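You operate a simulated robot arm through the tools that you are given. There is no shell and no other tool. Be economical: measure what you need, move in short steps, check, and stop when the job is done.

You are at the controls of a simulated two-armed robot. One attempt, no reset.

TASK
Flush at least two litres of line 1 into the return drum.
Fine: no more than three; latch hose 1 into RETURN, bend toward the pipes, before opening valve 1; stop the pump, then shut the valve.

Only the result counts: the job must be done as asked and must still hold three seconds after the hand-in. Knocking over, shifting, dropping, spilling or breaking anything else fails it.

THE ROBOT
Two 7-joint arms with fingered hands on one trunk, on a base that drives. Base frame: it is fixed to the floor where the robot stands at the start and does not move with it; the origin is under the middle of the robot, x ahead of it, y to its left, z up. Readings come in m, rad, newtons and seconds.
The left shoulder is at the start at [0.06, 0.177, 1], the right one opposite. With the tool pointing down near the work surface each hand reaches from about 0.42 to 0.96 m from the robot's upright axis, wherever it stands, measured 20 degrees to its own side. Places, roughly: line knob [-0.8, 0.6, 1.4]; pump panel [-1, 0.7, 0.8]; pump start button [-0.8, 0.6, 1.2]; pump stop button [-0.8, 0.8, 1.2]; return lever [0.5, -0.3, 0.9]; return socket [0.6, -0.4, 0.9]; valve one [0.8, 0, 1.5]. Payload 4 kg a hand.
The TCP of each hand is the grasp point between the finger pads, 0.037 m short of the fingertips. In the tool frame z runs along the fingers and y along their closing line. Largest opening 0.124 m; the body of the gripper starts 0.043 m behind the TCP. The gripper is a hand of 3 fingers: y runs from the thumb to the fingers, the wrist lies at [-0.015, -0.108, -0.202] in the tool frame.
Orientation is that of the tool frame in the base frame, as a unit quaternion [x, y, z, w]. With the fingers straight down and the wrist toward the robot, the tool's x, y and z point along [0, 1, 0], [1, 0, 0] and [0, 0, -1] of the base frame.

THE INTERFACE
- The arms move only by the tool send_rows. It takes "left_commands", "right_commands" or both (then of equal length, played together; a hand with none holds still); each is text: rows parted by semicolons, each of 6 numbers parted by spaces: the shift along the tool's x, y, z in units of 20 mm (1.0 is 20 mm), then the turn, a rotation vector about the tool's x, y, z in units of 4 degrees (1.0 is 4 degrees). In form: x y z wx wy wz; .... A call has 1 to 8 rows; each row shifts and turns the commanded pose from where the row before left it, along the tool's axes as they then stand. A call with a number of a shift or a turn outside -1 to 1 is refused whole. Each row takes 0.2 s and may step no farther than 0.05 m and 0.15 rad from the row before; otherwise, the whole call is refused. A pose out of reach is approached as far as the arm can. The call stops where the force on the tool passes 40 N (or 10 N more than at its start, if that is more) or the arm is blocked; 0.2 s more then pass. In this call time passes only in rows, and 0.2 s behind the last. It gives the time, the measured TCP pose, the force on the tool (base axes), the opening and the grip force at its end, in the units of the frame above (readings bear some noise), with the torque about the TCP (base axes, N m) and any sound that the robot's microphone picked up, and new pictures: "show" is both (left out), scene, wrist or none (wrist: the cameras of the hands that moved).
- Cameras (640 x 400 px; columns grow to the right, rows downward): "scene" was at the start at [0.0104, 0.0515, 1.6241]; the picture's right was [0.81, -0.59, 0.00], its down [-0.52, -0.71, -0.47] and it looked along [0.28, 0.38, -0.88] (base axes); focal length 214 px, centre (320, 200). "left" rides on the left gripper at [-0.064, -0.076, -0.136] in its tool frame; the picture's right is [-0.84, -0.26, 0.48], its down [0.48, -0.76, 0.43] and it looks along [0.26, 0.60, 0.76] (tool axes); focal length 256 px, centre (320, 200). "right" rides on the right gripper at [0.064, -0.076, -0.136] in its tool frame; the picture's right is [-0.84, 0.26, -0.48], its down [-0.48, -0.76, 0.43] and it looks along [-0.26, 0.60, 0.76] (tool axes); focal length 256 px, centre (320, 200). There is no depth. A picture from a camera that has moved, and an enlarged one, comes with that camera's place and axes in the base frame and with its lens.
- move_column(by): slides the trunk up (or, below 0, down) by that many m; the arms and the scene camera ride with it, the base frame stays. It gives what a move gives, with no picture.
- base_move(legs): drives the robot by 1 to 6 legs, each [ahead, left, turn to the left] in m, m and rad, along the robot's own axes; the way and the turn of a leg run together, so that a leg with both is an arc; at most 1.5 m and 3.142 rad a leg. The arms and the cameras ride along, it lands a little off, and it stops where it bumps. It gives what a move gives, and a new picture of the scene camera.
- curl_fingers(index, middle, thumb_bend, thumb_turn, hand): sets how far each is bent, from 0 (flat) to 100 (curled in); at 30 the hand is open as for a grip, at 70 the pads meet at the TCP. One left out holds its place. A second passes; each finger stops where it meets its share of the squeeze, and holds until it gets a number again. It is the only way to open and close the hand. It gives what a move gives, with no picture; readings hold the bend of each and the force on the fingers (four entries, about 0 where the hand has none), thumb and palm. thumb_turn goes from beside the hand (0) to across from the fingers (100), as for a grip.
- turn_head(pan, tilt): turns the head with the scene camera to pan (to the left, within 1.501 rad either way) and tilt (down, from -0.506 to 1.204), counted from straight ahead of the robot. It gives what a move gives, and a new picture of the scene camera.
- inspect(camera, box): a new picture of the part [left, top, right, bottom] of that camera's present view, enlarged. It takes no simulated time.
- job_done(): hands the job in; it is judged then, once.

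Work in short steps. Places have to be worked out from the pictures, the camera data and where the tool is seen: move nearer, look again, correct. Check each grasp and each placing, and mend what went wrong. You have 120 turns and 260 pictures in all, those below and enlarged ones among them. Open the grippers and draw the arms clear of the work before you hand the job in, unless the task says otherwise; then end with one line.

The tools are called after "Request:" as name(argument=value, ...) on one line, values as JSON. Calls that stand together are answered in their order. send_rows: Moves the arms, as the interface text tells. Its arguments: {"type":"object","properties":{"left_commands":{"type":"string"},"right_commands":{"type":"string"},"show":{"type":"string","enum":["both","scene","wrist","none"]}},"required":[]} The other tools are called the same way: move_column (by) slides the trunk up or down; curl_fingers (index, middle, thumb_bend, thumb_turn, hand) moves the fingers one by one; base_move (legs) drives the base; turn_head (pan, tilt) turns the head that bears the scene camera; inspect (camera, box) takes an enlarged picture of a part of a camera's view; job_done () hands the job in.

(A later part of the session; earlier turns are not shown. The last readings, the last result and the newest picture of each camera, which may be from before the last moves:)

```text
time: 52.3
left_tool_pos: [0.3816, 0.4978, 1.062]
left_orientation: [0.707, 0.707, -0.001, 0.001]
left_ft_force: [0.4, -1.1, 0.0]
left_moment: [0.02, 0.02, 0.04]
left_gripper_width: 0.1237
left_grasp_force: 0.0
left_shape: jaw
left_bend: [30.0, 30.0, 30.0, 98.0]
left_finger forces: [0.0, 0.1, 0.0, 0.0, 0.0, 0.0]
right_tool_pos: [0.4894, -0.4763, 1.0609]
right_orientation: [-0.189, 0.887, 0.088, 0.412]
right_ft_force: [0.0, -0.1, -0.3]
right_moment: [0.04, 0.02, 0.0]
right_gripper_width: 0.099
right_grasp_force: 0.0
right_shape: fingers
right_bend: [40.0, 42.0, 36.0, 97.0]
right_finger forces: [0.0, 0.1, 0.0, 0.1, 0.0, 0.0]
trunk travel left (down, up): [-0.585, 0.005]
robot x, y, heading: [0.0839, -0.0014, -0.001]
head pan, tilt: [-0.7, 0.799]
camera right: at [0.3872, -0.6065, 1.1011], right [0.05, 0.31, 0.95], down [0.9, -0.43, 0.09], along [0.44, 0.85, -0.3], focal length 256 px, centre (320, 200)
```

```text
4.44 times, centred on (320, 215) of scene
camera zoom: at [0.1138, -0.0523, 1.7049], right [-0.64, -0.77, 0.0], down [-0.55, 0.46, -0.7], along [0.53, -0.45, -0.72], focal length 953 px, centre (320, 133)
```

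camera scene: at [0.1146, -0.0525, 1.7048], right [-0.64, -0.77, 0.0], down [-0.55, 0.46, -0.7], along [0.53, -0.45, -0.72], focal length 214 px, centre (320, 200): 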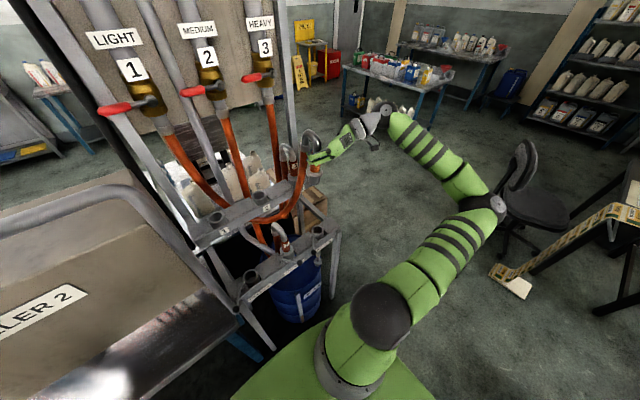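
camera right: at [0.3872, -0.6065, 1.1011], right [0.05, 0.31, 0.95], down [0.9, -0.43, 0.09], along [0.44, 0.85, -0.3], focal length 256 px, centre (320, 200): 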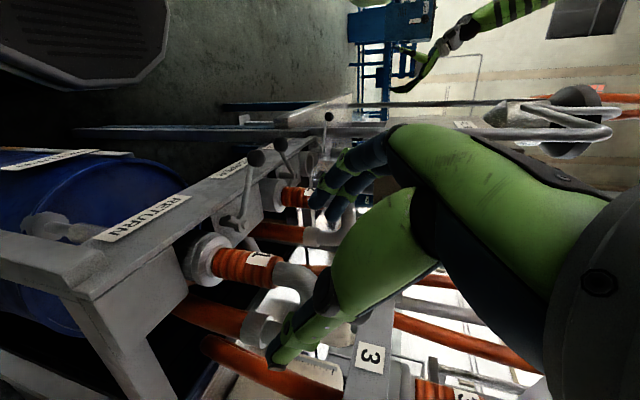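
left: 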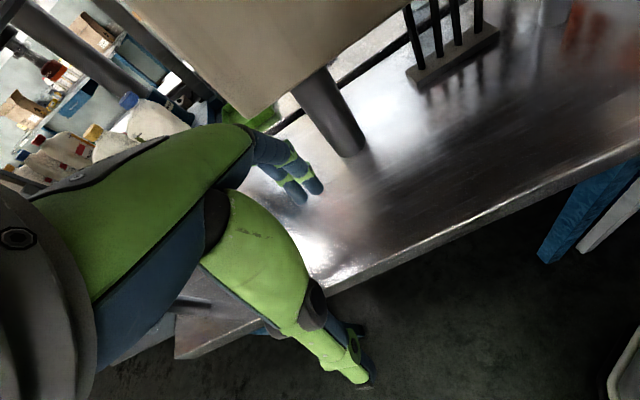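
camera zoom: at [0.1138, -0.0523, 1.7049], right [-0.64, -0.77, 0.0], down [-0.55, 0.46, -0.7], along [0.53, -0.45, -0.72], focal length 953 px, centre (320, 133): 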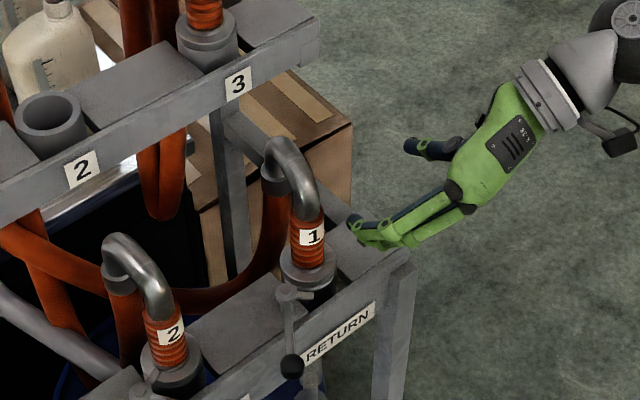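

Hose 1 stands in RETURN properly. Lever: pivot ≈(0.547,-0.380,0.905), knob ≈(0.478,-0.330,0.921); the latched HOPPER lever suggests the knob must swing to ≈(0.47,-0.426). I'll turn the right hand fingers-down to push it.

Request:
send_rows(right_commands="0 0 -0.5 0 0.886 0;0 0 -0.5 0 0.886 0;0 0 0 0 0.886 0;0 0 0 0 0.886 0;0 0 0 0 0.886 0;0 0 0 0 0.886 0;0 0 0 0 0.886 0", show="none")

Request:
send_rows(right_commands="0 0 0 0 0.886 0;0 0 0 0 0.886 0;0 0 0 0 0.886 0;0 0 0 0 0.886 0;0 0 0 0 0.886 0;0 0 0 0 0.886 0;0 0 0 0 0.886 0", show="none")

Request:
send_rows(right_commands="0 0 0 0 0 1;0 0 0 0 0 1;0 0 0 0 0 1;0 0 0 0 0 1;0 0 0 0 0 1;0 0 0 0 0 1", show="both")

Request:
curl_fingers(hand="right", index=55, middle=55, thumb_bend=30)

```text
time: 53.9
left_tool_pos: [0.3824, 0.4962, 1.0606]
left_orientation: [0.707, 0.708, -0.001, 0.0]
left_ft_force: [0.2, -0.4, 0.2]
left_moment: [0.03, -0.03, 0.0]
left_gripper_width: 0.1237
left_grasp_force: 0.0
left_shape: jaw
left_bend: [30.0, 30.0, 30.0, 98.0]
left_finger forces: [0.0, 0.0, 0.0, 0.0, 0.0, 0.1]
right_tool_pos: [0.4779, -0.4837, 1.0739]
right_orientation: [-0.203, 0.955, 0.045, 0.211]
right_ft_force: [0.4, -0.3, -0.8]
right_moment: [-0.02, -0.01, 0.03]
right_gripper_width: 0.0991
right_grasp_force: 0.1
right_shape: fingers
right_bend: [40.0, 42.0, 36.0, 97.0]
right_finger forces: [0.0, 0.0, 0.0, 0.1, 0.0, 0.0]
trunk travel left (down, up): [-0.585, 0.005]
robot x, y, heading: [0.0794, 0.0011, -0.001]
head pan, tilt: [-0.7, 0.799]
```

```text
time: 55.5
left_tool_pos: [0.3819, 0.4966, 1.0615]
left_orientation: [0.707, 0.707, -0.001, 0.0]
left_ft_force: [-0.9, 0.7, 0.1]
left_moment: [0.0, 0.0, -0.01]
left_gripper_width: 0.1237
left_grasp_force: 0.3
left_shape: jaw
left_bend: [30.0, 30.0, 30.0, 98.0]
left_finger forces: [0.0, 0.0, 0.1, 0.0, 0.0, 0.0]
right_tool_pos: [0.4782, -0.4833, 1.0747]
right_orientation: [-0.207, 0.978, 0.0, 0.001]
right_ft_force: [-0.3, 0.2, -0.5]
right_moment: [0.01, 0.01, 0.0]
right_gripper_width: 0.099
right_grasp_force: 0.1
right_shape: fingers
right_bend: [40.0, 42.0, 36.0, 97.0]
right_finger forces: [0.0, 0.0, 0.0, 0.1, 0.0, 0.0]
trunk travel left (down, up): [-0.585, 0.005]
robot x, y, heading: [0.0816, -0.0035, 0.002]
head pan, tilt: [-0.7, 0.799]
```

```text
time: 56.9
left_tool_pos: [0.3807, 0.4972, 1.0628]
left_orientation: [0.707, 0.707, -0.001, 0.0]
left_ft_force: [-0.2, -0.3, -0.2]
left_moment: [-0.07, 0.03, -0.04]
left_gripper_width: 0.1239
left_grasp_force: 0.2
left_shape: jaw
left_bend: [30.0, 30.0, 30.0, 98.0]
left_finger forces: [0.0, 0.1, 0.0, 0.1, 0.0, 0.0]
right_tool_pos: [0.4774, -0.4825, 1.0748]
right_orientation: [0.0, 1.0, -0.001, 0.001]
right_ft_force: [0.8, -0.8, 0.5]
right_moment: [-0.03, -0.01, 0.0]
right_gripper_width: 0.0992
right_grasp_force: 0.0
right_shape: fingers
right_bend: [40.0, 42.0, 36.0, 97.0]
right_finger forces: [0.0, 0.0, 0.0, 0.0, 0.0, 0.0]
trunk travel left (down, up): [-0.585, 0.005]
robot x, y, heading: [0.0804, 0.0002, 0.002]
head pan, tilt: [-0.7, 0.799]
camera scene: at [0.1141, -0.0524, 1.7049], right [-0.64, -0.77, 0.0], down [-0.55, 0.46, -0.7], along [0.53, -0.45, -0.72], focal length 214 px, centre (320, 200)
camera right: at [0.4118, -0.5607, 1.2096], right [0.84, 0.26, 0.49], down [0.48, -0.76, -0.43], along [0.26, 0.6, -0.76], focal length 256 px, centre (320, 200)
```

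scene: 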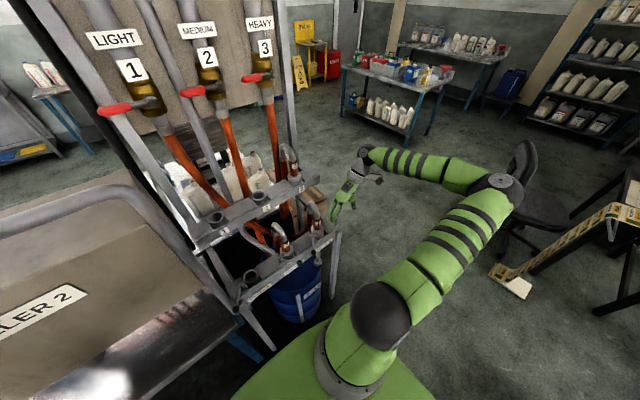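
right: 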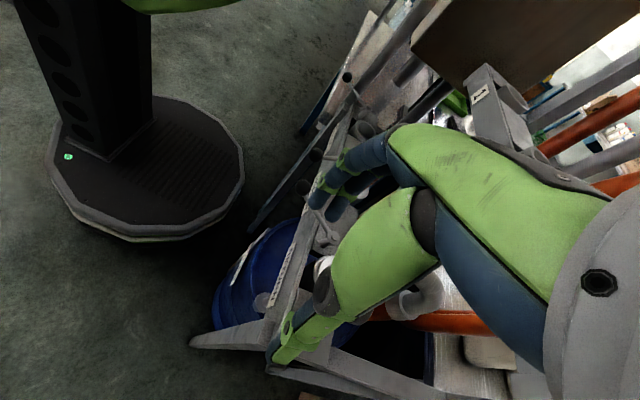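

```text
time: 57.9
left_tool_pos: [0.3811, 0.4962, 1.0625]
left_orientation: [0.707, 0.707, 0.001, -0.001]
left_ft_force: [-0.5, -0.2, -0.4]
left_moment: [0.01, -0.01, 0.04]
left_gripper_width: 0.1237
left_grasp_force: 0.1
left_shape: jaw
left_bend: [30.0, 30.0, 30.0, 98.0]
left_finger forces: [0.0, 0.1, 0.1, 0.0, 0.1, 0.1]
right_tool_pos: [0.4773, -0.4845, 1.0738]
right_orientation: [0.0, 1.0, 0.0, 0.002]
right_ft_force: [0.2, -0.2, -0.3]
right_moment: [0.01, -0.02, 0.01]
right_gripper_width: 0.0849
right_grasp_force: 0.1
right_shape: fingers
right_bend: [55.0, 55.0, 30.0, 97.0]
right_finger forces: [0.0, 0.0, 0.1, 0.1, 0.0, 0.1]
trunk travel left (down, up): [-0.585, 0.005]
robot x, y, heading: [0.0809, -0.0013, 0.003]
head pan, tilt: [-0.7, 0.799]
```

Move above the knob with the fingers to its left.

Request:
send_rows(right_commands="0.08 0.94 0.2 0 0 0;0.08 0.94 0.2 0 0 0;0.08 0.94 0.2 0 0 0;0.08 0.94 0.2 0 0 0;0.08 0.94 0.2 0 0 0;0.08 0.94 0.2 0 0 0;0.08 0.94 0.2 0 0 0;0.08 0.94 0.2 0 0 0", show="wrist")

Request:
inspect(camera="scene", box=[250, 170, 370, 290])

Request:
inspect(camera="right", box=[240, 80, 440, 380])

```text
time: 59.7
left_tool_pos: [0.3807, 0.4974, 1.0622]
left_orientation: [0.707, 0.707, 0.0, 0.0]
left_ft_force: [0.4, 0.5, -0.2]
left_moment: [0.02, 0.02, 0.04]
left_gripper_width: 0.1238
left_grasp_force: 0.0
left_shape: jaw
left_bend: [30.0, 30.0, 30.0, 98.0]
left_finger forces: [0.0, 0.0, 0.0, 0.0, 0.1, 0.0]
right_tool_pos: [0.4643, -0.333, 1.0396]
right_orientation: [0.001, 1.0, 0.0, 0.001]
right_ft_force: [0.6, 0.0, -0.7]
right_moment: [-0.01, 0.01, 0.03]
right_gripper_width: 0.0851
right_grasp_force: 0.0
right_shape: fingers
right_bend: [55.0, 55.0, 30.0, 97.0]
right_finger forces: [0.0, 0.0, 0.0, 0.0, 0.0, 0.0]
trunk travel left (down, up): [-0.585, 0.005]
robot x, y, heading: [0.0825, 0.0028, -0.002]
head pan, tilt: [-0.7, 0.799]
camera right: at [0.399, -0.4097, 1.1767], right [0.84, 0.26, 0.48], down [0.48, -0.76, -0.43], along [0.26, 0.6, -0.76], focal length 256 px, centre (320, 200)
```

right: 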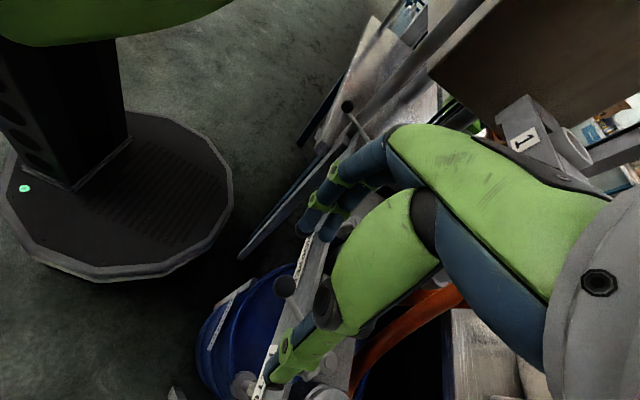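

```text
3.33 times, centred on (310, 230) of scene
camera zoom: at [0.1145, -0.0522, 1.7049], right [-0.64, -0.76, 0.0], down [-0.55, 0.46, -0.7], along [0.53, -0.45, -0.72], focal length 715 px, centre (353, 100)
```

zoom: 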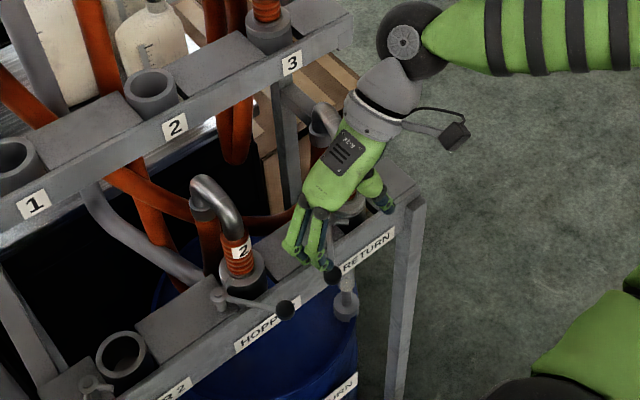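

```text
1.33 times, centred on (340, 230) of right
camera zoom: at [0.399, -0.4097, 1.1767], right [0.84, 0.26, 0.48], down [0.48, -0.76, -0.43], along [0.26, 0.6, -0.76], focal length 341 px, centre (293, 160)
```

zoom: 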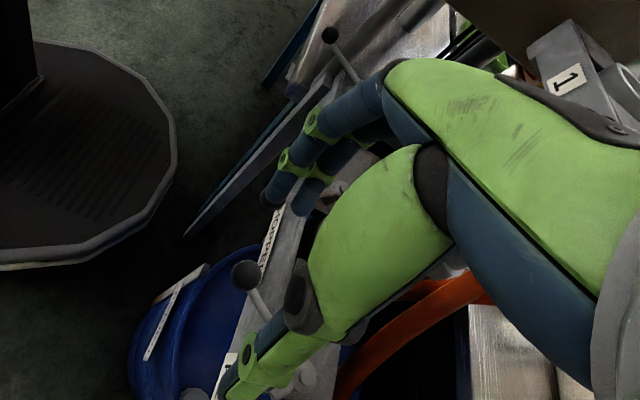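

The knob lies between fingers and thumb. Nudge 6 mm left and descend to z≈0.935.

Request:
send_rows(right_commands="0 0.3 0.8 0 0 0;0 0 1 0 0 0;0 0 1 0 0 0;0 0 1 0 0 0;0 0 0.7 0 0 0;0 0 0.7 0 0 0", show="wrist")

Request:
inspect(camera="scene", box=[270, 200, 350, 280])

Request:
inspect(camera="right", box=[220, 140, 400, 400])

```text
time: 61.1
left_tool_pos: [0.3805, 0.4965, 1.0606]
left_orientation: [0.707, 0.707, 0.0, 0.0]
left_ft_force: [0.8, 0.4, 0.7]
left_moment: [0.04, -0.03, 0.02]
left_gripper_width: 0.1239
left_grasp_force: 0.1
left_shape: jaw
left_bend: [30.0, 30.0, 30.0, 98.0]
left_finger forces: [0.0, 0.0, 0.0, 0.0, 0.0, 0.1]
right_tool_pos: [0.4664, -0.3279, 0.9378]
right_orientation: [0.0, 1.0, 0.0, 0.001]
right_ft_force: [1.1, -0.6, -0.2]
right_moment: [-0.01, -0.01, 0.0]
right_gripper_width: 0.0848
right_grasp_force: 0.2
right_shape: fingers
right_bend: [55.0, 55.0, 30.0, 97.0]
right_finger forces: [0.0, 0.1, 0.0, 0.1, 0.0, 0.0]
trunk travel left (down, up): [-0.585, 0.005]
robot x, y, heading: [0.0812, -0.0052, 0.002]
head pan, tilt: [-0.7, 0.799]
camera right: at [0.4004, -0.4046, 1.0733], right [0.84, 0.26, 0.49], down [0.48, -0.76, -0.43], along [0.26, 0.6, -0.76], focal length 256 px, centre (320, 200)
```

right: 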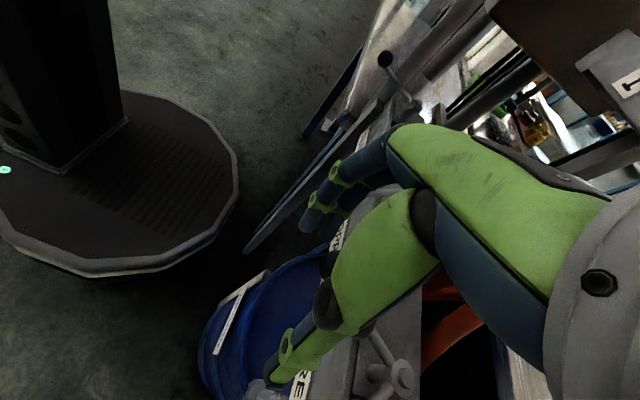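

```text
5.00 times, centred on (310, 240) of scene
camera zoom: at [0.1144, -0.0527, 1.7049], right [-0.64, -0.76, 0.0], down [-0.55, 0.46, -0.7], along [0.53, -0.45, -0.72], focal length 1072 px, centre (370, 0)
```

zoom: 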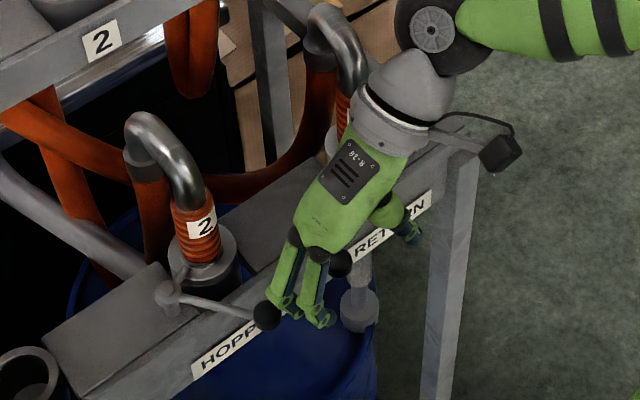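

```text
1.54 times, centred on (310, 270) of right
camera zoom: at [0.4004, -0.4046, 1.0733], right [0.84, 0.26, 0.49], down [0.48, -0.76, -0.43], along [0.26, 0.6, -0.76], focal length 394 px, centre (335, 92)
```

zoom: 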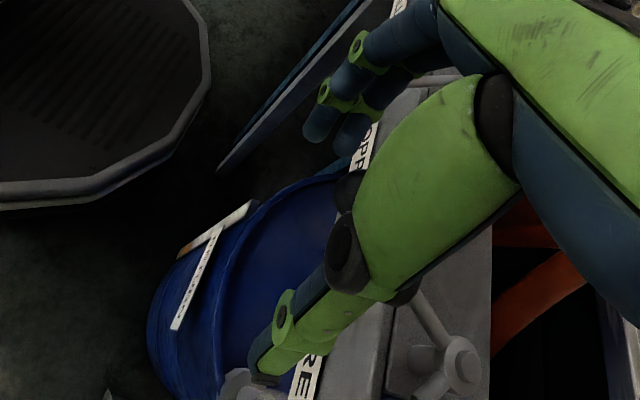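

Knob is just right of the fingers. Sweep right to swing the lever.

Request:
send_rows(right_commands="0 -0.6 0 0 0 0;0 -0.6 0 0 0 0;0 -0.6 0 0 0 0;0 -0.6 0 0 0 0;0 -0.6 0 0 0 0;0 -0.6 0 0 0 0;0 -0.6 0 0 0 0;0 -0.6 0 0 0 0", show="none")

Request:
inspect(camera="scene", box=[270, 180, 370, 280])

```text
time: 62.9
left_tool_pos: [0.3813, 0.4954, 1.0623]
left_orientation: [0.707, 0.707, 0.0, 0.0]
left_ft_force: [-0.5, -0.4, -0.2]
left_moment: [0.01, -0.01, -0.04]
left_gripper_width: 0.1239
left_grasp_force: 0.0
left_shape: jaw
left_bend: [30.0, 30.0, 30.0, 98.0]
left_finger forces: [0.1, 0.0, 0.1, 0.1, 0.0, 0.0]
right_tool_pos: [0.4651, -0.4238, 0.9375]
right_orientation: [0.0, 1.0, 0.0, 0.003]
right_ft_force: [-2.1, -0.6, -2.4]
right_moment: [-0.04, 0.06, 0.03]
right_gripper_width: 0.0851
right_grasp_force: 1.1
right_shape: fingers
right_bend: [55.0, 55.0, 30.0, 97.0]
right_finger forces: [1.6, 1.1, 0.0, 0.0, 0.0, 0.1]
trunk travel left (down, up): [-0.585, 0.005]
robot x, y, heading: [0.0826, 0.0012, 0.003]
head pan, tilt: [-0.7, 0.799]
```

```text
4.00 times, centred on (320, 230) of scene
camera zoom: at [0.1144, -0.0527, 1.7049], right [-0.64, -0.77, 0.0], down [-0.55, 0.46, -0.7], along [0.53, -0.45, -0.72], focal length 858 px, centre (320, 80)
```

zoom: 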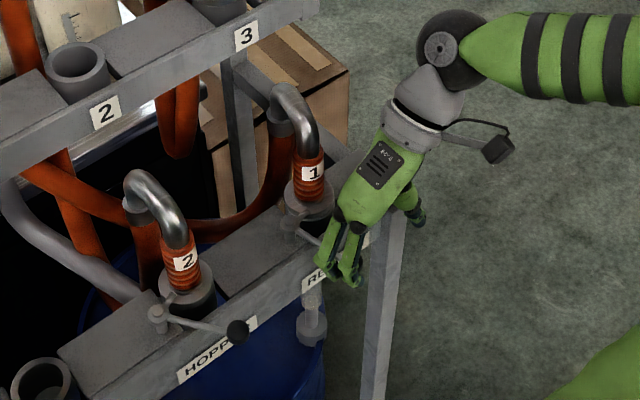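

The lever swings freely (about 2 N). Push further in small steps until a stop or click.

Request:
send_rows(right_commands="0 -0.25 0 0 0 0;0 -0.25 0 0 0 0;0 -0.25 0 0 0 0;0 -0.25 0 0 0 0;0 -0.25 0 0 0 0;0 -0.25 0 0 0 0", show="none")

Request:
inspect(camera="scene", box=[270, 180, 370, 280])

```text
time: 64.3
left_tool_pos: [0.3822, 0.497, 1.063]
left_orientation: [0.707, 0.707, 0.0, 0.0]
left_ft_force: [0.0, 0.3, -0.7]
left_moment: [-0.02, 0.01, -0.02]
left_gripper_width: 0.1236
left_grasp_force: 0.1
left_shape: jaw
left_bend: [30.0, 30.0, 30.0, 98.0]
left_finger forces: [0.0, 0.1, 0.0, 0.0, 0.0, 0.0]
right_tool_pos: [0.4627, -0.4534, 0.9367]
right_orientation: [0.001, 1.0, -0.001, 0.002]
right_ft_force: [0.1, 2.0, -1.0]
right_moment: [-0.02, 0.0, 0.01]
right_gripper_width: 0.0849
right_grasp_force: 0.5
right_shape: fingers
right_bend: [55.0, 54.0, 30.0, 97.0]
right_finger forces: [0.1, 1.3, 0.0, 0.0, 0.0, 0.0]
trunk travel left (down, up): [-0.585, 0.005]
robot x, y, heading: [0.0808, -0.0019, -0.0]
head pan, tilt: [-0.7, 0.799]
```

```text
4.00 times, centred on (320, 230) of scene
camera zoom: at [0.1143, -0.0524, 1.7049], right [-0.64, -0.76, 0.0], down [-0.55, 0.46, -0.7], along [0.53, -0.45, -0.72], focal length 858 px, centre (320, 80)
```

zoom: 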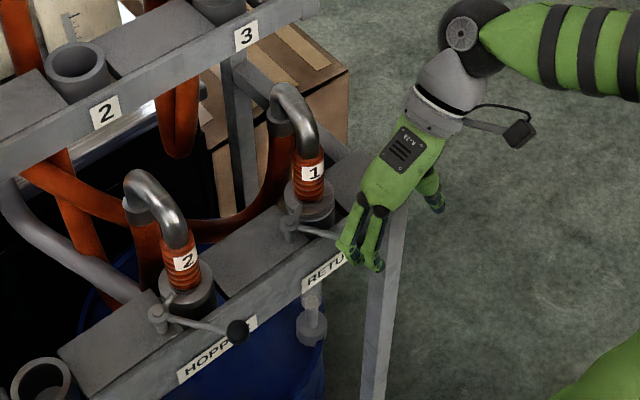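

The RETURN lever is nearly parallel to HOPPER's latched lever. Push a little more to find the stop.

Request:
send_rows(right_commands="0 -0.25 0 0 0 0;0 -0.25 0 0 0 0;0 -0.25 0 0 0 0;0 -0.25 0 0 0 0", show="none")

Request:
inspect(camera="scene", box=[270, 180, 370, 280])

```text
time: 65.3
left_tool_pos: [0.3826, 0.4965, 1.0617]
left_orientation: [0.707, 0.707, 0.0, 0.0]
left_ft_force: [1.5, 0.3, -0.4]
left_moment: [0.0, -0.07, 0.01]
left_gripper_width: 0.1236
left_grasp_force: 0.1
left_shape: jaw
left_bend: [30.0, 30.0, 30.0, 98.0]
left_finger forces: [0.1, 0.0, 0.0, 0.0, 0.0, 0.0]
right_tool_pos: [0.4655, -0.4713, 0.9372]
right_orientation: [-0.001, 1.0, 0.001, 0.001]
right_ft_force: [-2.1, 14.6, -5.5]
right_moment: [0.06, 0.1, 0.27]
right_gripper_width: 0.0847
right_grasp_force: 6.2
right_shape: fingers
right_bend: [55.0, 48.0, 30.0, 97.0]
right_finger forces: [0.0, 12.9, 0.0, 0.0, 0.1, 0.0]
trunk travel left (down, up): [-0.585, 0.005]
robot x, y, heading: [0.0818, 0.0009, -0.002]
head pan, tilt: [-0.7, 0.799]
```

```text
4.00 times, centred on (320, 230) of scene
camera zoom: at [0.1143, -0.051, 1.7049], right [-0.64, -0.77, 0.0], down [-0.55, 0.46, -0.7], along [0.53, -0.45, -0.72], focal length 858 px, centre (320, 80)
```

zoom: 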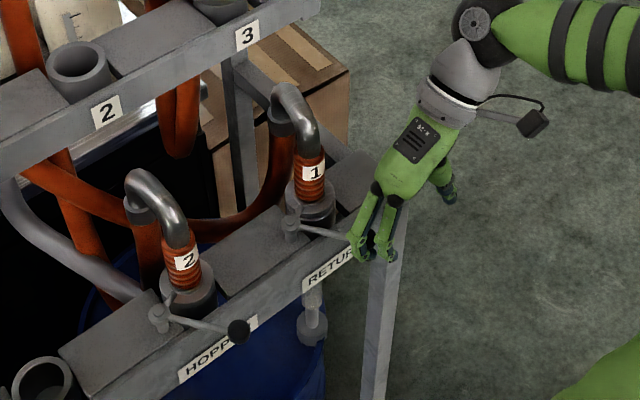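

Hard stop reached (15 N) and the lever is parallel to HOPPER's. Back off and lift clear.

Request:
send_rows(right_commands="0 0.6 0 0 0 0;0.3 0 -1 0 0 0;0.3 0 -1 0 0 0;0.3 0 -1 0 0 0;0.3 0 -1 0 0 0;0.3 0 -1 0 0 0;0 0 -1 0 0 0;0 0 -1 0 0 0", show="none")

Request:
inspect(camera="scene", box=[270, 180, 370, 280])

```text
time: 67.1
left_tool_pos: [0.3815, 0.4967, 1.063]
left_orientation: [0.707, 0.707, 0.0, 0.0]
left_ft_force: [0.5, -0.2, 0.1]
left_moment: [-0.01, -0.01, 0.03]
left_gripper_width: 0.1236
left_grasp_force: 0.1
left_shape: jaw
left_bend: [30.0, 30.0, 30.0, 98.0]
left_finger forces: [0.1, 0.1, 0.0, 0.1, 0.0, 0.0]
right_tool_pos: [0.4344, -0.4622, 1.0785]
right_orientation: [0.001, 1.0, 0.0, 0.002]
right_ft_force: [0.0, -0.3, -0.3]
right_moment: [-0.02, 0.03, -0.01]
right_gripper_width: 0.0849
right_grasp_force: 0.0
right_shape: fingers
right_bend: [55.0, 55.0, 30.0, 98.0]
right_finger forces: [0.1, 0.0, 0.0, 0.0, 0.0, 0.0]
trunk travel left (down, up): [-0.585, 0.005]
robot x, y, heading: [0.0785, 0.0011, 0.001]
head pan, tilt: [-0.7, 0.799]
```

```text
4.00 times, centred on (320, 230) of scene
camera zoom: at [0.1141, -0.052, 1.7049], right [-0.64, -0.77, 0.0], down [-0.55, 0.46, -0.7], along [0.53, -0.45, -0.72], focal length 858 px, centre (320, 80)
```

zoom: 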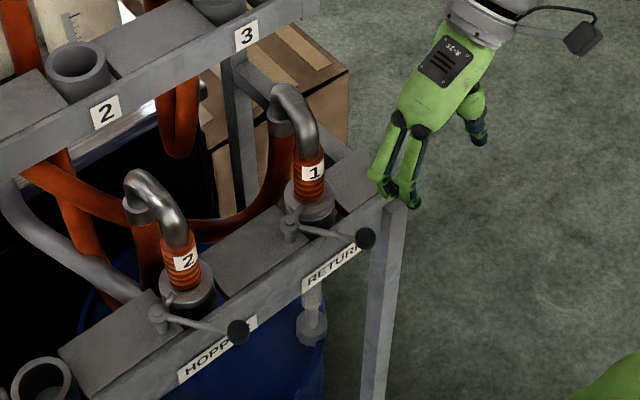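

RETURN is latched with hose 1. Now look at valve 1.

Request:
turn_head(pan=-0.1, tilt=0.3)

Request:
inspect(camera="scene", box=[240, 80, 440, 230])

```text
time: 68.1
left_tool_pos: [0.3816, 0.4968, 1.0622]
left_orientation: [0.708, 0.707, 0.0, 0.0]
left_ft_force: [-0.5, 0.1, 0.1]
left_moment: [-0.06, 0.02, 0.01]
left_gripper_width: 0.1236
left_grasp_force: 0.1
left_shape: jaw
left_bend: [30.0, 30.0, 30.0, 98.0]
left_finger forces: [0.1, 0.0, 0.0, 0.0, 0.0, 0.0]
right_tool_pos: [0.4347, -0.4625, 1.0764]
right_orientation: [0.0, 1.0, 0.0, 0.002]
right_ft_force: [-0.3, 0.4, 0.3]
right_moment: [-0.02, 0.0, 0.01]
right_gripper_width: 0.0851
right_grasp_force: 0.0
right_shape: fingers
right_bend: [55.0, 55.0, 30.0, 98.0]
right_finger forces: [0.0, 0.0, 0.0, 0.0, 0.0, 0.1]
trunk travel left (down, up): [-0.585, 0.005]
robot x, y, heading: [0.0816, -0.0023, -0.002]
head pan, tilt: [-0.099, 0.3]
camera scene: at [0.1455, -0.0099, 1.7492], right [-0.1, -0.99, 0.0], down [-0.29, 0.03, -0.96], along [0.95, -0.1, -0.3], focal length 214 px, centre (320, 200)
```

scene: 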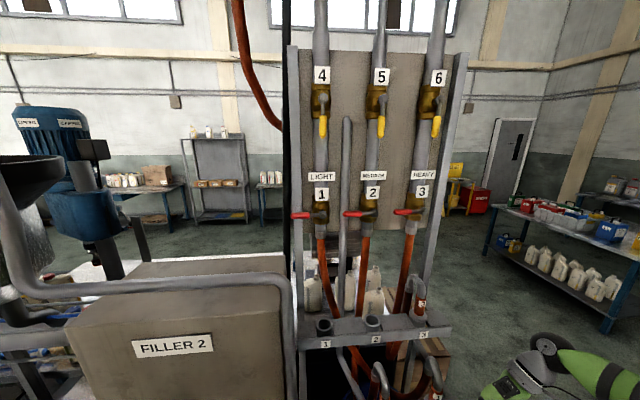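

```text
2.67 times, centred on (340, 155) of scene
camera zoom: at [0.1455, -0.0099, 1.7492], right [-0.1, -0.99, 0.0], down [-0.29, 0.03, -0.96], along [0.95, -0.1, -0.3], focal length 572 px, centre (267, 320)
```

zoom: 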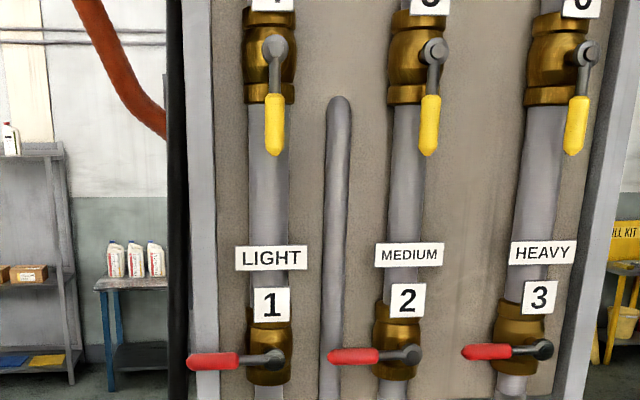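

Valve 1: boss at ≈(0.783,-0.085,1.50), red handle pointing left (closed) to y≈0.02; open valves' handles point down. I'll bring the right hand to a forward-pointing pose with fingers above the handle. First lift, then rotate.

Request:
send_rows(right_commands="0 0 -1 0 0 0;0 0 -1 0 0 0;0 0 -1 0 0 0;0 0 -1 0 0 0;0 0 -1 0 0 0;0 0 -1 0 0 0;0 0 -1 0 0 0;0 0 -1 0 0 0", show="none")

Request:
send_rows(right_commands="0 0 0 -0.947 -0.663 0.947;0 0 0 -0.947 -0.663 0.947;0 0 0 -0.947 -0.663 0.947;0 0 0 -0.947 -0.663 0.947;0 0 0 -0.947 -0.663 0.947;0 0 0 -0.947 -0.663 0.947;0 0 0 -0.947 -0.663 0.947;0 0 0 -0.947 -0.663 0.947", show="none")

Request:
send_rows(right_commands="0 0 0 -0.947 -0.663 0.947;0 0 0 -0.947 -0.663 0.947;0 0 0 -0.947 -0.663 0.947;0 0 0 -0.947 -0.663 0.947;0 0 0 -0.947 -0.663 0.947;0 0 0 -0.947 -0.663 0.947;0 0 0 -0.947 -0.663 0.947;0 0 0 -0.947 -0.663 0.947", show="both")

```text
time: 69.9
left_tool_pos: [0.381, 0.4966, 1.0621]
left_orientation: [0.707, 0.707, 0.0, 0.001]
left_ft_force: [-0.4, -1.2, 0.8]
left_moment: [-0.02, 0.01, 0.0]
left_gripper_width: 0.1237
left_grasp_force: 0.1
left_shape: jaw
left_bend: [30.0, 30.0, 30.0, 98.0]
left_finger forces: [0.0, 0.0, 0.0, 0.1, 0.0, 0.0]
right_tool_pos: [0.4329, -0.4619, 1.2377]
right_orientation: [0.001, 1.0, 0.001, 0.002]
right_ft_force: [-0.1, 0.1, 0.7]
right_moment: [-0.02, -0.01, 0.02]
right_gripper_width: 0.0846
right_grasp_force: 0.0
right_shape: fingers
right_bend: [55.0, 55.0, 30.0, 98.0]
right_finger forces: [0.0, 0.1, 0.0, 0.0, 0.1, 0.1]
trunk travel left (down, up): [-0.585, 0.005]
robot x, y, heading: [0.081, 0.0029, 0.001]
head pan, tilt: [-0.099, 0.3]
```

```text
time: 71.7
left_tool_pos: [0.3813, 0.4972, 1.0619]
left_orientation: [0.707, 0.707, 0.0, 0.0]
left_ft_force: [0.6, -1.2, 0.2]
left_moment: [0.0, 0.0, -0.02]
left_gripper_width: 0.1236
left_grasp_force: 0.0
left_shape: jaw
left_bend: [30.0, 30.0, 30.0, 98.0]
left_finger forces: [0.1, 0.1, 0.1, 0.0, 0.0, 0.0]
right_tool_pos: [0.4342, -0.4614, 1.2374]
right_orientation: [0.257, 0.914, 0.257, 0.182]
right_ft_force: [0.8, 0.7, 0.4]
right_moment: [0.02, 0.02, 0.02]
right_gripper_width: 0.0849
right_grasp_force: 0.1
right_shape: fingers
right_bend: [55.0, 55.0, 30.0, 98.0]
right_finger forces: [0.0, 0.0, 0.0, 0.0, 0.0, 0.0]
trunk travel left (down, up): [-0.585, 0.005]
robot x, y, heading: [0.0825, 0.0018, -0.001]
head pan, tilt: [-0.099, 0.3]
```

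```text
time: 73.5
left_tool_pos: [0.381, 0.4968, 1.0627]
left_orientation: [0.707, 0.707, 0.0, 0.0]
left_ft_force: [0.1, 0.9, 0.4]
left_moment: [0.01, -0.03, -0.01]
left_gripper_width: 0.1237
left_grasp_force: 0.1
left_shape: jaw
left_bend: [30.0, 30.0, 30.0, 98.0]
left_finger forces: [0.1, 0.1, 0.0, 0.0, 0.0, 0.0]
right_tool_pos: [0.4336, -0.4613, 1.2375]
right_orientation: [0.47, 0.67, 0.471, 0.33]
right_ft_force: [0.1, 0.6, 0.0]
right_moment: [0.0, -0.01, 0.02]
right_gripper_width: 0.0849
right_grasp_force: 0.0
right_shape: fingers
right_bend: [55.0, 55.0, 30.0, 98.0]
right_finger forces: [0.1, 0.0, 0.0, 0.0, 0.0, 0.0]
trunk travel left (down, up): [-0.585, 0.005]
robot x, y, heading: [0.0829, -0.0009, -0.001]
head pan, tilt: [-0.099, 0.3]
camera scene: at [0.1453, -0.0094, 1.7493], right [-0.1, -1.0, 0.0], down [-0.29, 0.03, -0.96], along [0.95, -0.09, -0.3], focal length 214 px, centre (320, 200)
camera right: at [0.2659, -0.4553, 1.2119], right [-0.06, -0.91, 0.4], down [0.31, -0.4, -0.86], along [0.95, 0.07, 0.3], focal length 256 px, centre (320, 200)
```

scene: 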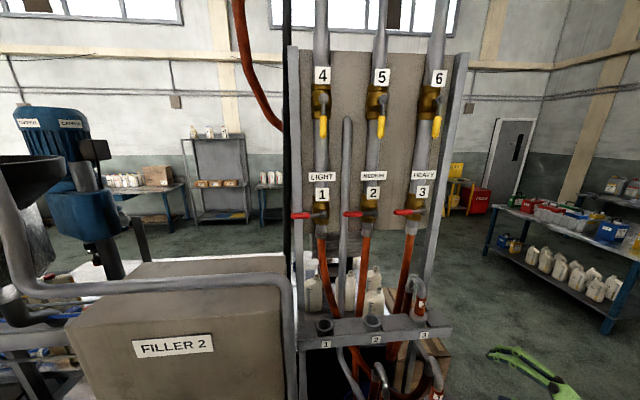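
right: 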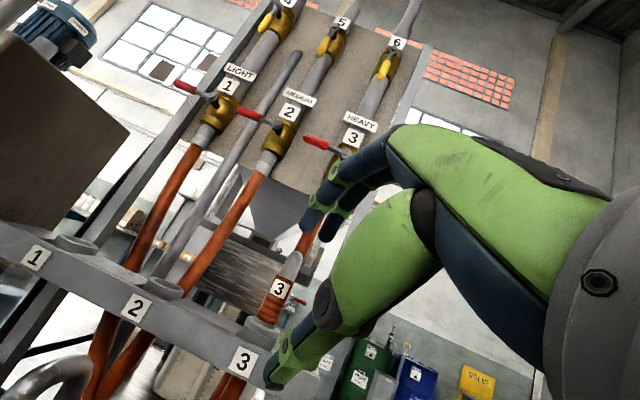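

Move toward a pre-position in front of the valve 1 handle.

Request:
send_rows(right_commands="0.92 0.9 0.55 0 0 0;0.92 0.9 0.55 0 0 0;0.92 0.9 0.55 0 0 0;0.92 0.9 0.55 0 0 0;0.92 0.9 0.55 0 0 0;0.92 0.9 0.55 0 0 0;0.92 0.9 0.55 0 0 0;0.92 0.9 0.55 0 0 0", show="none")

Request:
send_rows(right_commands="0.92 0.9 0.55 0 0 0;0.92 0.9 0.55 0 0 0;0.92 0.9 0.55 0 0 0;0.92 0.9 0.55 0 0 0;0.92 0.9 0.55 0 0 0;0.92 0.9 0.55 0 0 0;0.92 0.9 0.55 0 0 0;0.92 0.9 0.55 0 0 0", show="both")

```text
time: 75.3
left_tool_pos: [0.3812, 0.4961, 1.0632]
left_orientation: [0.707, 0.707, 0.0, -0.001]
left_ft_force: [0.9, -0.2, -0.8]
left_moment: [0.01, -0.02, 0.02]
left_gripper_width: 0.1239
left_grasp_force: 0.1
left_shape: jaw
left_bend: [30.0, 30.0, 30.0, 98.0]
left_finger forces: [0.0, 0.0, 0.1, 0.1, 0.1, 0.0]
right_tool_pos: [0.4906, -0.3984, 1.3008]
right_orientation: [0.468, 0.671, 0.472, 0.329]
right_ft_force: [-0.9, -0.5, 0.0]
right_moment: [0.01, 0.03, 0.03]
right_gripper_width: 0.085
right_grasp_force: 0.1
right_shape: fingers
right_bend: [55.0, 55.0, 30.0, 98.0]
right_finger forces: [0.1, 0.0, 0.1, 0.0, 0.0, 0.1]
right hand out of reach, approached as far as the arm can: row 2, 3, 4, 5, 6, 7, 8
trunk travel left (down, up): [-0.585, 0.005]
robot x, y, heading: [0.0793, -0.0002, -0.002]
head pan, tilt: [-0.099, 0.3]
```

```text
time: 77.1
left_tool_pos: [0.3805, 0.4965, 1.0617]
left_orientation: [0.707, 0.707, -0.001, 0.0]
left_ft_force: [0.0, -0.5, 0.9]
left_moment: [0.0, -0.01, -0.01]
left_gripper_width: 0.1235
left_grasp_force: 0.1
left_shape: jaw
left_bend: [30.0, 30.0, 30.0, 98.0]
left_finger forces: [0.1, 0.0, 0.1, 0.0, 0.0, 0.0]
right_tool_pos: [0.492, -0.3977, 1.3014]
right_orientation: [0.468, 0.671, 0.472, 0.329]
right_ft_force: [0.0, 0.2, -0.3]
right_moment: [0.0, -0.02, 0.0]
right_gripper_width: 0.0848
right_grasp_force: 0.1
right_shape: fingers
right_bend: [55.0, 55.0, 30.0, 98.0]
right_finger forces: [0.0, 0.0, 0.0, 0.1, 0.0, 0.0]
right hand out of reach, approached as far as the arm can: row 1, 2, 3, 4, 5, 6, 7, 8
trunk travel left (down, up): [-0.585, 0.005]
robot x, y, heading: [0.0807, 0.0017, 0.004]
head pan, tilt: [-0.099, 0.3]
camera scene: at [0.1454, -0.0097, 1.7493], right [-0.1, -1.0, 0.0], down [-0.29, 0.03, -0.96], along [0.95, -0.09, -0.3], focal length 214 px, centre (320, 200)
camera right: at [0.3245, -0.3927, 1.2749], right [-0.06, -0.91, 0.41], down [0.31, -0.4, -0.86], along [0.95, 0.08, 0.3], focal length 256 px, centre (320, 200)
```

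scene: 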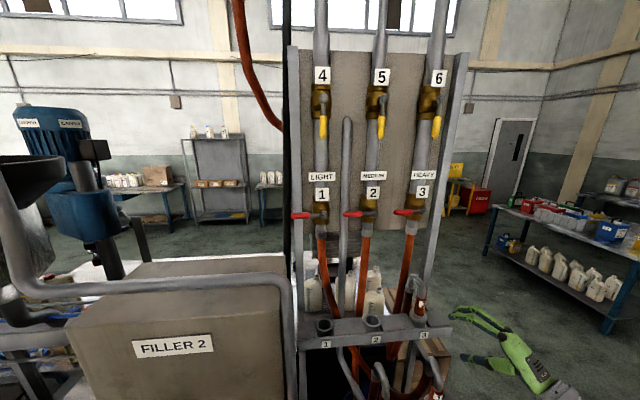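
right: 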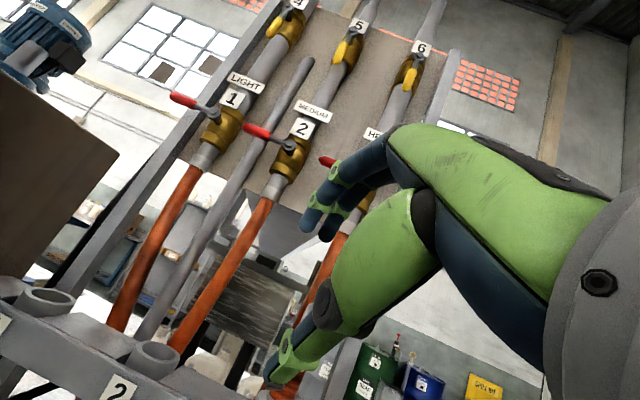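

This pose hits a joint limit. I'll use the sideways pose that worked before (yaw 35°, level) with the fingers closed into a beak.

Request:
curl_fingers(hand="right", index=68, middle=68, thumb_bend=68)

Request:
send_rows(right_commands="0 0 0 -0.286 -0.041 -0.95;0 0 0 -0.286 -0.041 -0.95;0 0 0 -0.286 -0.041 -0.95;0 0 0 -0.286 -0.041 -0.95;0 0 0 -0.286 -0.041 -0.95;0 0 0 -0.286 -0.041 -0.95;0 0 0 -0.286 -0.041 -0.95;0 0 0 -0.286 -0.041 -0.95", show="none")

Request:
send_rows(right_commands="0 0 0 -0.286 -0.041 -0.95;0 0 0 -0.286 -0.041 -0.95;0 0 0 -0.286 -0.041 -0.95;0 0 0 -0.286 -0.041 -0.95;0 0 0 -0.286 -0.041 -0.95;0 0 0 -0.286 -0.041 -0.95;0 0 0 -0.286 -0.041 -0.95;0 0 0 -0.286 -0.041 -0.95", show="none")

Request:
send_rows(right_commands="0 0 0 -0.286 -0.041 -0.95;0 0 0 -0.286 -0.041 -0.95;0 0 0 -0.286 -0.041 -0.95;0 0 0 -0.286 -0.041 -0.95;0 0 0 -0.286 -0.041 -0.95;0 0 0 -0.286 -0.041 -0.95;0 0 0 -0.286 -0.041 -0.95;0 0 0 -0.286 -0.041 -0.95", show="both")

```text
time: 78.1
left_tool_pos: [0.3809, 0.4959, 1.0624]
left_orientation: [0.706, 0.708, 0.0, 0.0]
left_ft_force: [0.5, 0.5, -0.6]
left_moment: [0.05, -0.02, -0.01]
left_gripper_width: 0.1235
left_grasp_force: 0.0
left_shape: jaw
left_bend: [30.0, 30.0, 30.0, 98.0]
left_finger forces: [0.0, 0.0, 0.0, 0.1, 0.0, 0.0]
right_tool_pos: [0.4933, -0.3997, 1.301]
right_orientation: [0.467, 0.671, 0.472, 0.329]
right_ft_force: [0.0, -0.1, -0.5]
right_moment: [0.0, 0.0, 0.04]
right_gripper_width: 0.0071
right_grasp_force: 0.1
right_shape: fingers
right_bend: [68.0, 68.0, 68.0, 98.0]
right_finger forces: [0.0, 0.0, 0.0, 0.1, 0.0, 0.0]
trunk travel left (down, up): [-0.585, 0.005]
robot x, y, heading: [0.0812, 0.0026, -0.002]
head pan, tilt: [-0.099, 0.3]
```

```text
time: 79.9
left_tool_pos: [0.3812, 0.4969, 1.061]
left_orientation: [0.707, 0.707, 0.0, -0.001]
left_ft_force: [-0.2, 0.1, -0.4]
left_moment: [-0.02, 0.0, 0.0]
left_gripper_width: 0.1238
left_grasp_force: 0.1
left_shape: jaw
left_bend: [30.0, 30.0, 30.0, 98.0]
left_finger forces: [0.0, 0.0, 0.0, 0.1, 0.0, 0.0]
right_tool_pos: [0.4907, -0.3958, 1.3011]
right_orientation: [0.255, 0.727, 0.414, 0.485]
right_ft_force: [0.4, -0.1, 0.8]
right_moment: [-0.01, 0.0, 0.01]
right_gripper_width: 0.0071
right_grasp_force: 0.1
right_shape: fingers
right_bend: [68.0, 68.0, 68.0, 98.0]
right_finger forces: [0.0, 0.0, 0.1, 0.0, 0.0, 0.0]
trunk travel left (down, up): [-0.585, 0.005]
robot x, y, heading: [0.0782, 0.0008, -0.001]
head pan, tilt: [-0.099, 0.3]
```

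```text
time: 81.7
left_tool_pos: [0.3811, 0.4959, 1.0629]
left_orientation: [0.707, 0.707, 0.0, 0.0]
left_ft_force: [-0.7, 1.0, 0.7]
left_moment: [0.02, -0.01, 0.0]
left_gripper_width: 0.1235
left_grasp_force: 0.1
left_shape: jaw
left_bend: [30.0, 30.0, 30.0, 98.0]
left_finger forces: [0.1, 0.0, 0.0, 0.1, 0.0, 0.1]
right_tool_pos: [0.4908, -0.398, 1.3018]
right_orientation: [0.021, 0.728, 0.325, 0.603]
right_ft_force: [0.1, 0.2, 0.2]
right_moment: [-0.03, 0.01, 0.01]
right_gripper_width: 0.0071
right_grasp_force: 0.0
right_shape: fingers
right_bend: [68.0, 68.0, 68.0, 98.0]
right_finger forces: [0.0, 0.0, 0.0, 0.0, 0.1, 0.0]
trunk travel left (down, up): [-0.585, 0.005]
robot x, y, heading: [0.0768, -0.0017, 0.0]
head pan, tilt: [-0.099, 0.3]
```

```text
time: 83.5
left_tool_pos: [0.3825, 0.4968, 1.0617]
left_orientation: [0.707, 0.708, -0.001, -0.001]
left_ft_force: [-0.4, -0.1, -0.7]
left_moment: [-0.02, -0.02, 0.04]
left_gripper_width: 0.1239
left_grasp_force: 0.1
left_shape: jaw
left_bend: [30.0, 30.0, 30.0, 98.0]
left_finger forces: [0.0, 0.0, 0.0, 0.0, 0.0, 0.1]
right_tool_pos: [0.4914, -0.3979, 1.301]
right_orientation: [-0.214, 0.674, 0.211, 0.675]
right_ft_force: [0.6, 0.1, -0.2]
right_moment: [0.0, -0.01, 0.01]
right_gripper_width: 0.0069
right_grasp_force: 0.0
right_shape: fingers
right_bend: [68.0, 68.0, 68.0, 98.0]
right_finger forces: [0.0, 0.0, 0.0, 0.1, 0.0, 0.0]
trunk travel left (down, up): [-0.585, 0.005]
robot x, y, heading: [0.08, -0.0036, 0.001]
head pan, tilt: [-0.099, 0.3]
camera scene: at [0.1456, -0.0097, 1.7493], right [-0.1, -1.0, 0.0], down [-0.29, 0.03, -0.96], along [0.95, -0.09, -0.3], focal length 214 px, centre (320, 200)
camera right: at [0.4221, -0.5397, 1.2374], right [-0.54, -0.06, 0.84], down [0.79, -0.37, 0.49], along [0.28, 0.93, 0.25], focal length 256 px, centre (320, 200)
```

scene: 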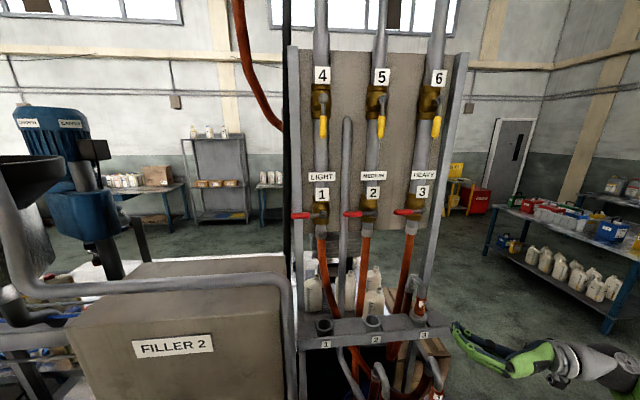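
right: 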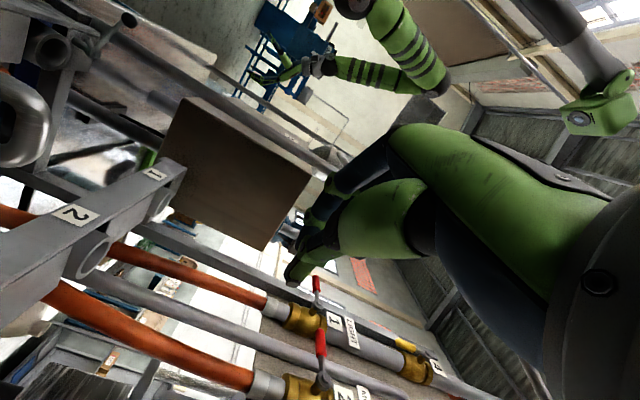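

Orientation OK. Move toward (0.68,-0.03,1.57), just above and in front of the handle.

Request:
send_rows(right_commands="-0.708 0.508 0.963 0 0 0;-0.708 0.508 0.963 0 0 0;-0.708 0.508 0.963 0 0 0;-0.708 0.508 0.963 0 0 0;-0.708 0.508 0.963 0 0 0;-0.708 0.508 0.963 0 0 0;-0.708 0.508 0.963 0 0 0;-0.708 0.508 0.963 0 0 0", show="none")

Request:
send_rows(right_commands="-0.708 0.508 0.963 0 0 0;-0.708 0.508 0.963 0 0 0;-0.708 0.508 0.963 0 0 0;-0.708 0.508 0.963 0 0 0;-0.708 0.508 0.963 0 0 0;-0.708 0.508 0.963 0 0 0;-0.708 0.508 0.963 0 0 0;-0.708 0.508 0.963 0 0 0", show="both")

```text
time: 85.3
left_tool_pos: [0.3824, 0.4972, 1.0619]
left_orientation: [0.707, 0.707, -0.001, 0.001]
left_ft_force: [0.3, -0.5, 0.1]
left_moment: [-0.01, 0.02, 0.0]
left_gripper_width: 0.1239
left_grasp_force: 0.2
left_shape: jaw
left_bend: [30.0, 30.0, 30.0, 98.0]
left_finger forces: [0.0, 0.1, 0.0, 0.0, 0.0, 0.2]
right_tool_pos: [0.5684, -0.2426, 1.4146]
right_orientation: [-0.213, 0.675, 0.212, 0.674]
right_ft_force: [0.4, 0.2, 0.0]
right_moment: [-0.01, 0.01, 0.0]
right_gripper_width: 0.007
right_grasp_force: 0.1
right_shape: fingers
right_bend: [68.0, 68.0, 68.0, 98.0]
right_finger forces: [0.0, 0.0, 0.1, 0.0, 0.0, 0.0]
trunk travel left (down, up): [-0.585, 0.005]
robot x, y, heading: [0.0799, 0.0016, -0.005]
head pan, tilt: [-0.099, 0.3]
```

```text
time: 87.1
left_tool_pos: [0.3808, 0.4971, 1.0619]
left_orientation: [0.707, 0.707, 0.0, 0.0]
left_ft_force: [-0.3, 1.0, 0.2]
left_moment: [-0.03, 0.02, 0.01]
left_gripper_width: 0.1238
left_grasp_force: 0.1
left_shape: jaw
left_bend: [30.0, 30.0, 30.0, 98.0]
left_finger forces: [0.1, 0.0, 0.0, 0.0, 0.0, 0.1]
right_tool_pos: [0.6501, -0.0841, 1.5295]
right_orientation: [-0.213, 0.675, 0.212, 0.674]
right_ft_force: [0.7, -0.9, -0.5]
right_moment: [-0.01, -0.01, -0.01]
right_gripper_width: 0.0072
right_grasp_force: 0.1
right_shape: fingers
right_bend: [68.0, 68.0, 68.0, 98.0]
right_finger forces: [0.0, 0.0, 0.1, 0.1, 0.0, 0.1]
trunk travel left (down, up): [-0.585, 0.005]
robot x, y, heading: [0.0821, -0.0021, -0.001]
head pan, tilt: [-0.099, 0.3]
camera scene: at [0.1458, -0.0089, 1.7492], right [-0.1, -1.0, 0.0], down [-0.29, 0.03, -0.96], along [0.95, -0.1, -0.3], focal length 214 px, centre (320, 200)
camera right: at [0.5815, -0.2259, 1.4655], right [-0.54, -0.06, 0.84], down [0.79, -0.37, 0.48], along [0.28, 0.93, 0.25], focal length 256 px, centre (320, 200)
```

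scene: 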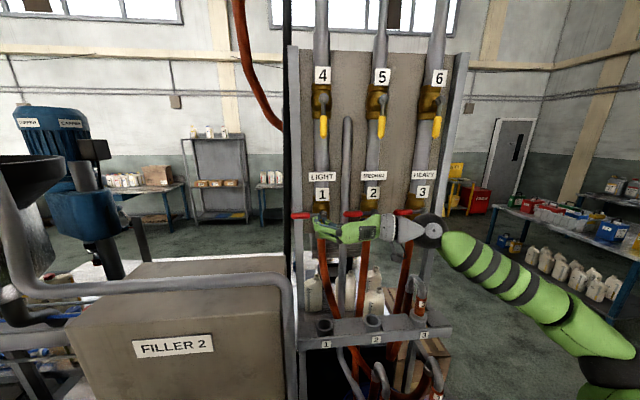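
right: 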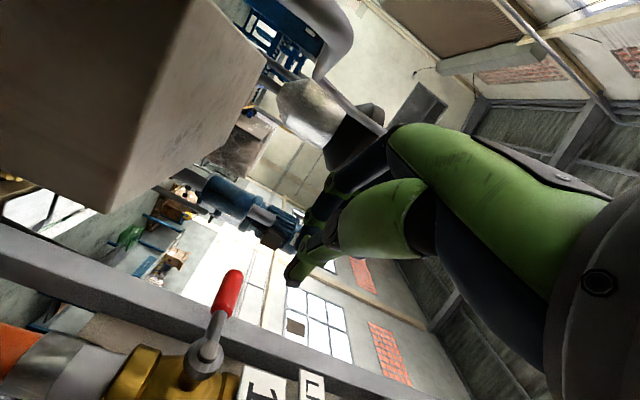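

The handle is confirmed at x≈0.778, z≈1.497 from boss y -0.085 to tip y 0.018. Bring the closed fingertips over the handle's outer part.

Request:
send_rows(right_commands="-0.3 -0.1 0.9 0 0 0;-0.3 -0.167 0.95 0 0 0;-0.3 -0.167 0.95 0 0 0;-0.3 -0.167 0.95 0 0 0;-0.3 -0.167 0.95 0 0 0;-0.2 -0.167 0.95 0 0 0", show="wrist")

Request:
inspect(camera="scene", box=[270, 150, 410, 260])

```text
time: 88.5
left_tool_pos: [0.3818, 0.4971, 1.0621]
left_orientation: [0.707, 0.707, 0.0, 0.0]
left_ft_force: [-0.2, -0.1, -0.5]
left_moment: [-0.01, 0.02, -0.01]
left_gripper_width: 0.1239
left_grasp_force: 0.0
left_shape: jaw
left_bend: [30.0, 30.0, 30.0, 98.0]
left_finger forces: [0.1, 0.1, 0.0, 0.0, 0.0, 0.0]
right_tool_pos: [0.701, -0.0613, 1.5479]
right_orientation: [-0.214, 0.674, 0.213, 0.675]
right_ft_force: [0.7, -0.6, 0.3]
right_moment: [0.0, -0.02, 0.0]
right_gripper_width: 0.0071
right_grasp_force: 0.0
right_shape: fingers
right_bend: [68.0, 68.0, 68.0, 98.0]
right_finger forces: [0.0, 0.0, 0.0, 0.0, 0.0, 0.0]
right hand out of reach, approached as far as the arm can: row 4, 5, 6
trunk travel left (down, up): [-0.585, 0.005]
robot x, y, heading: [0.0797, -0.0021, 0.001]
head pan, tilt: [-0.099, 0.3]
camera right: at [0.6321, -0.2038, 1.4833], right [-0.54, -0.07, 0.84], down [0.79, -0.37, 0.48], along [0.28, 0.93, 0.25], focal length 256 px, centre (320, 200)
```

right: 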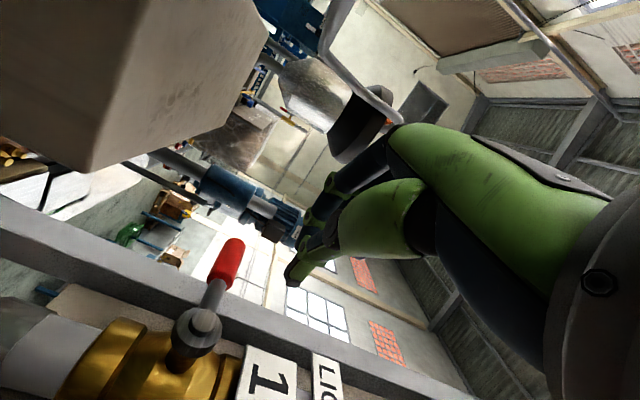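

```text
3.64 times, centred on (340, 205) of scene
camera zoom: at [0.1459, -0.0102, 1.7492], right [-0.1, -1.0, 0.0], down [-0.29, 0.03, -0.96], along [0.95, -0.09, -0.3], focal length 780 px, centre (247, 182)
```

zoom: 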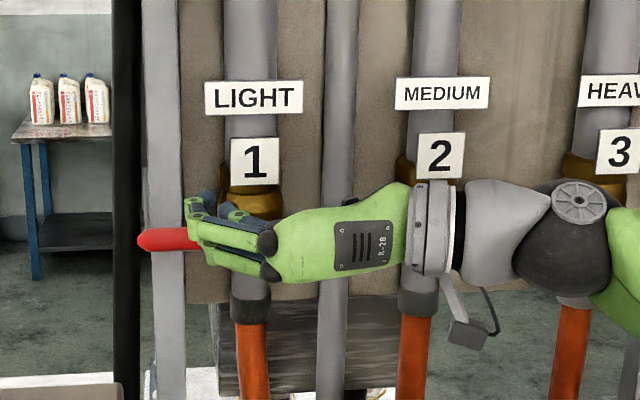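

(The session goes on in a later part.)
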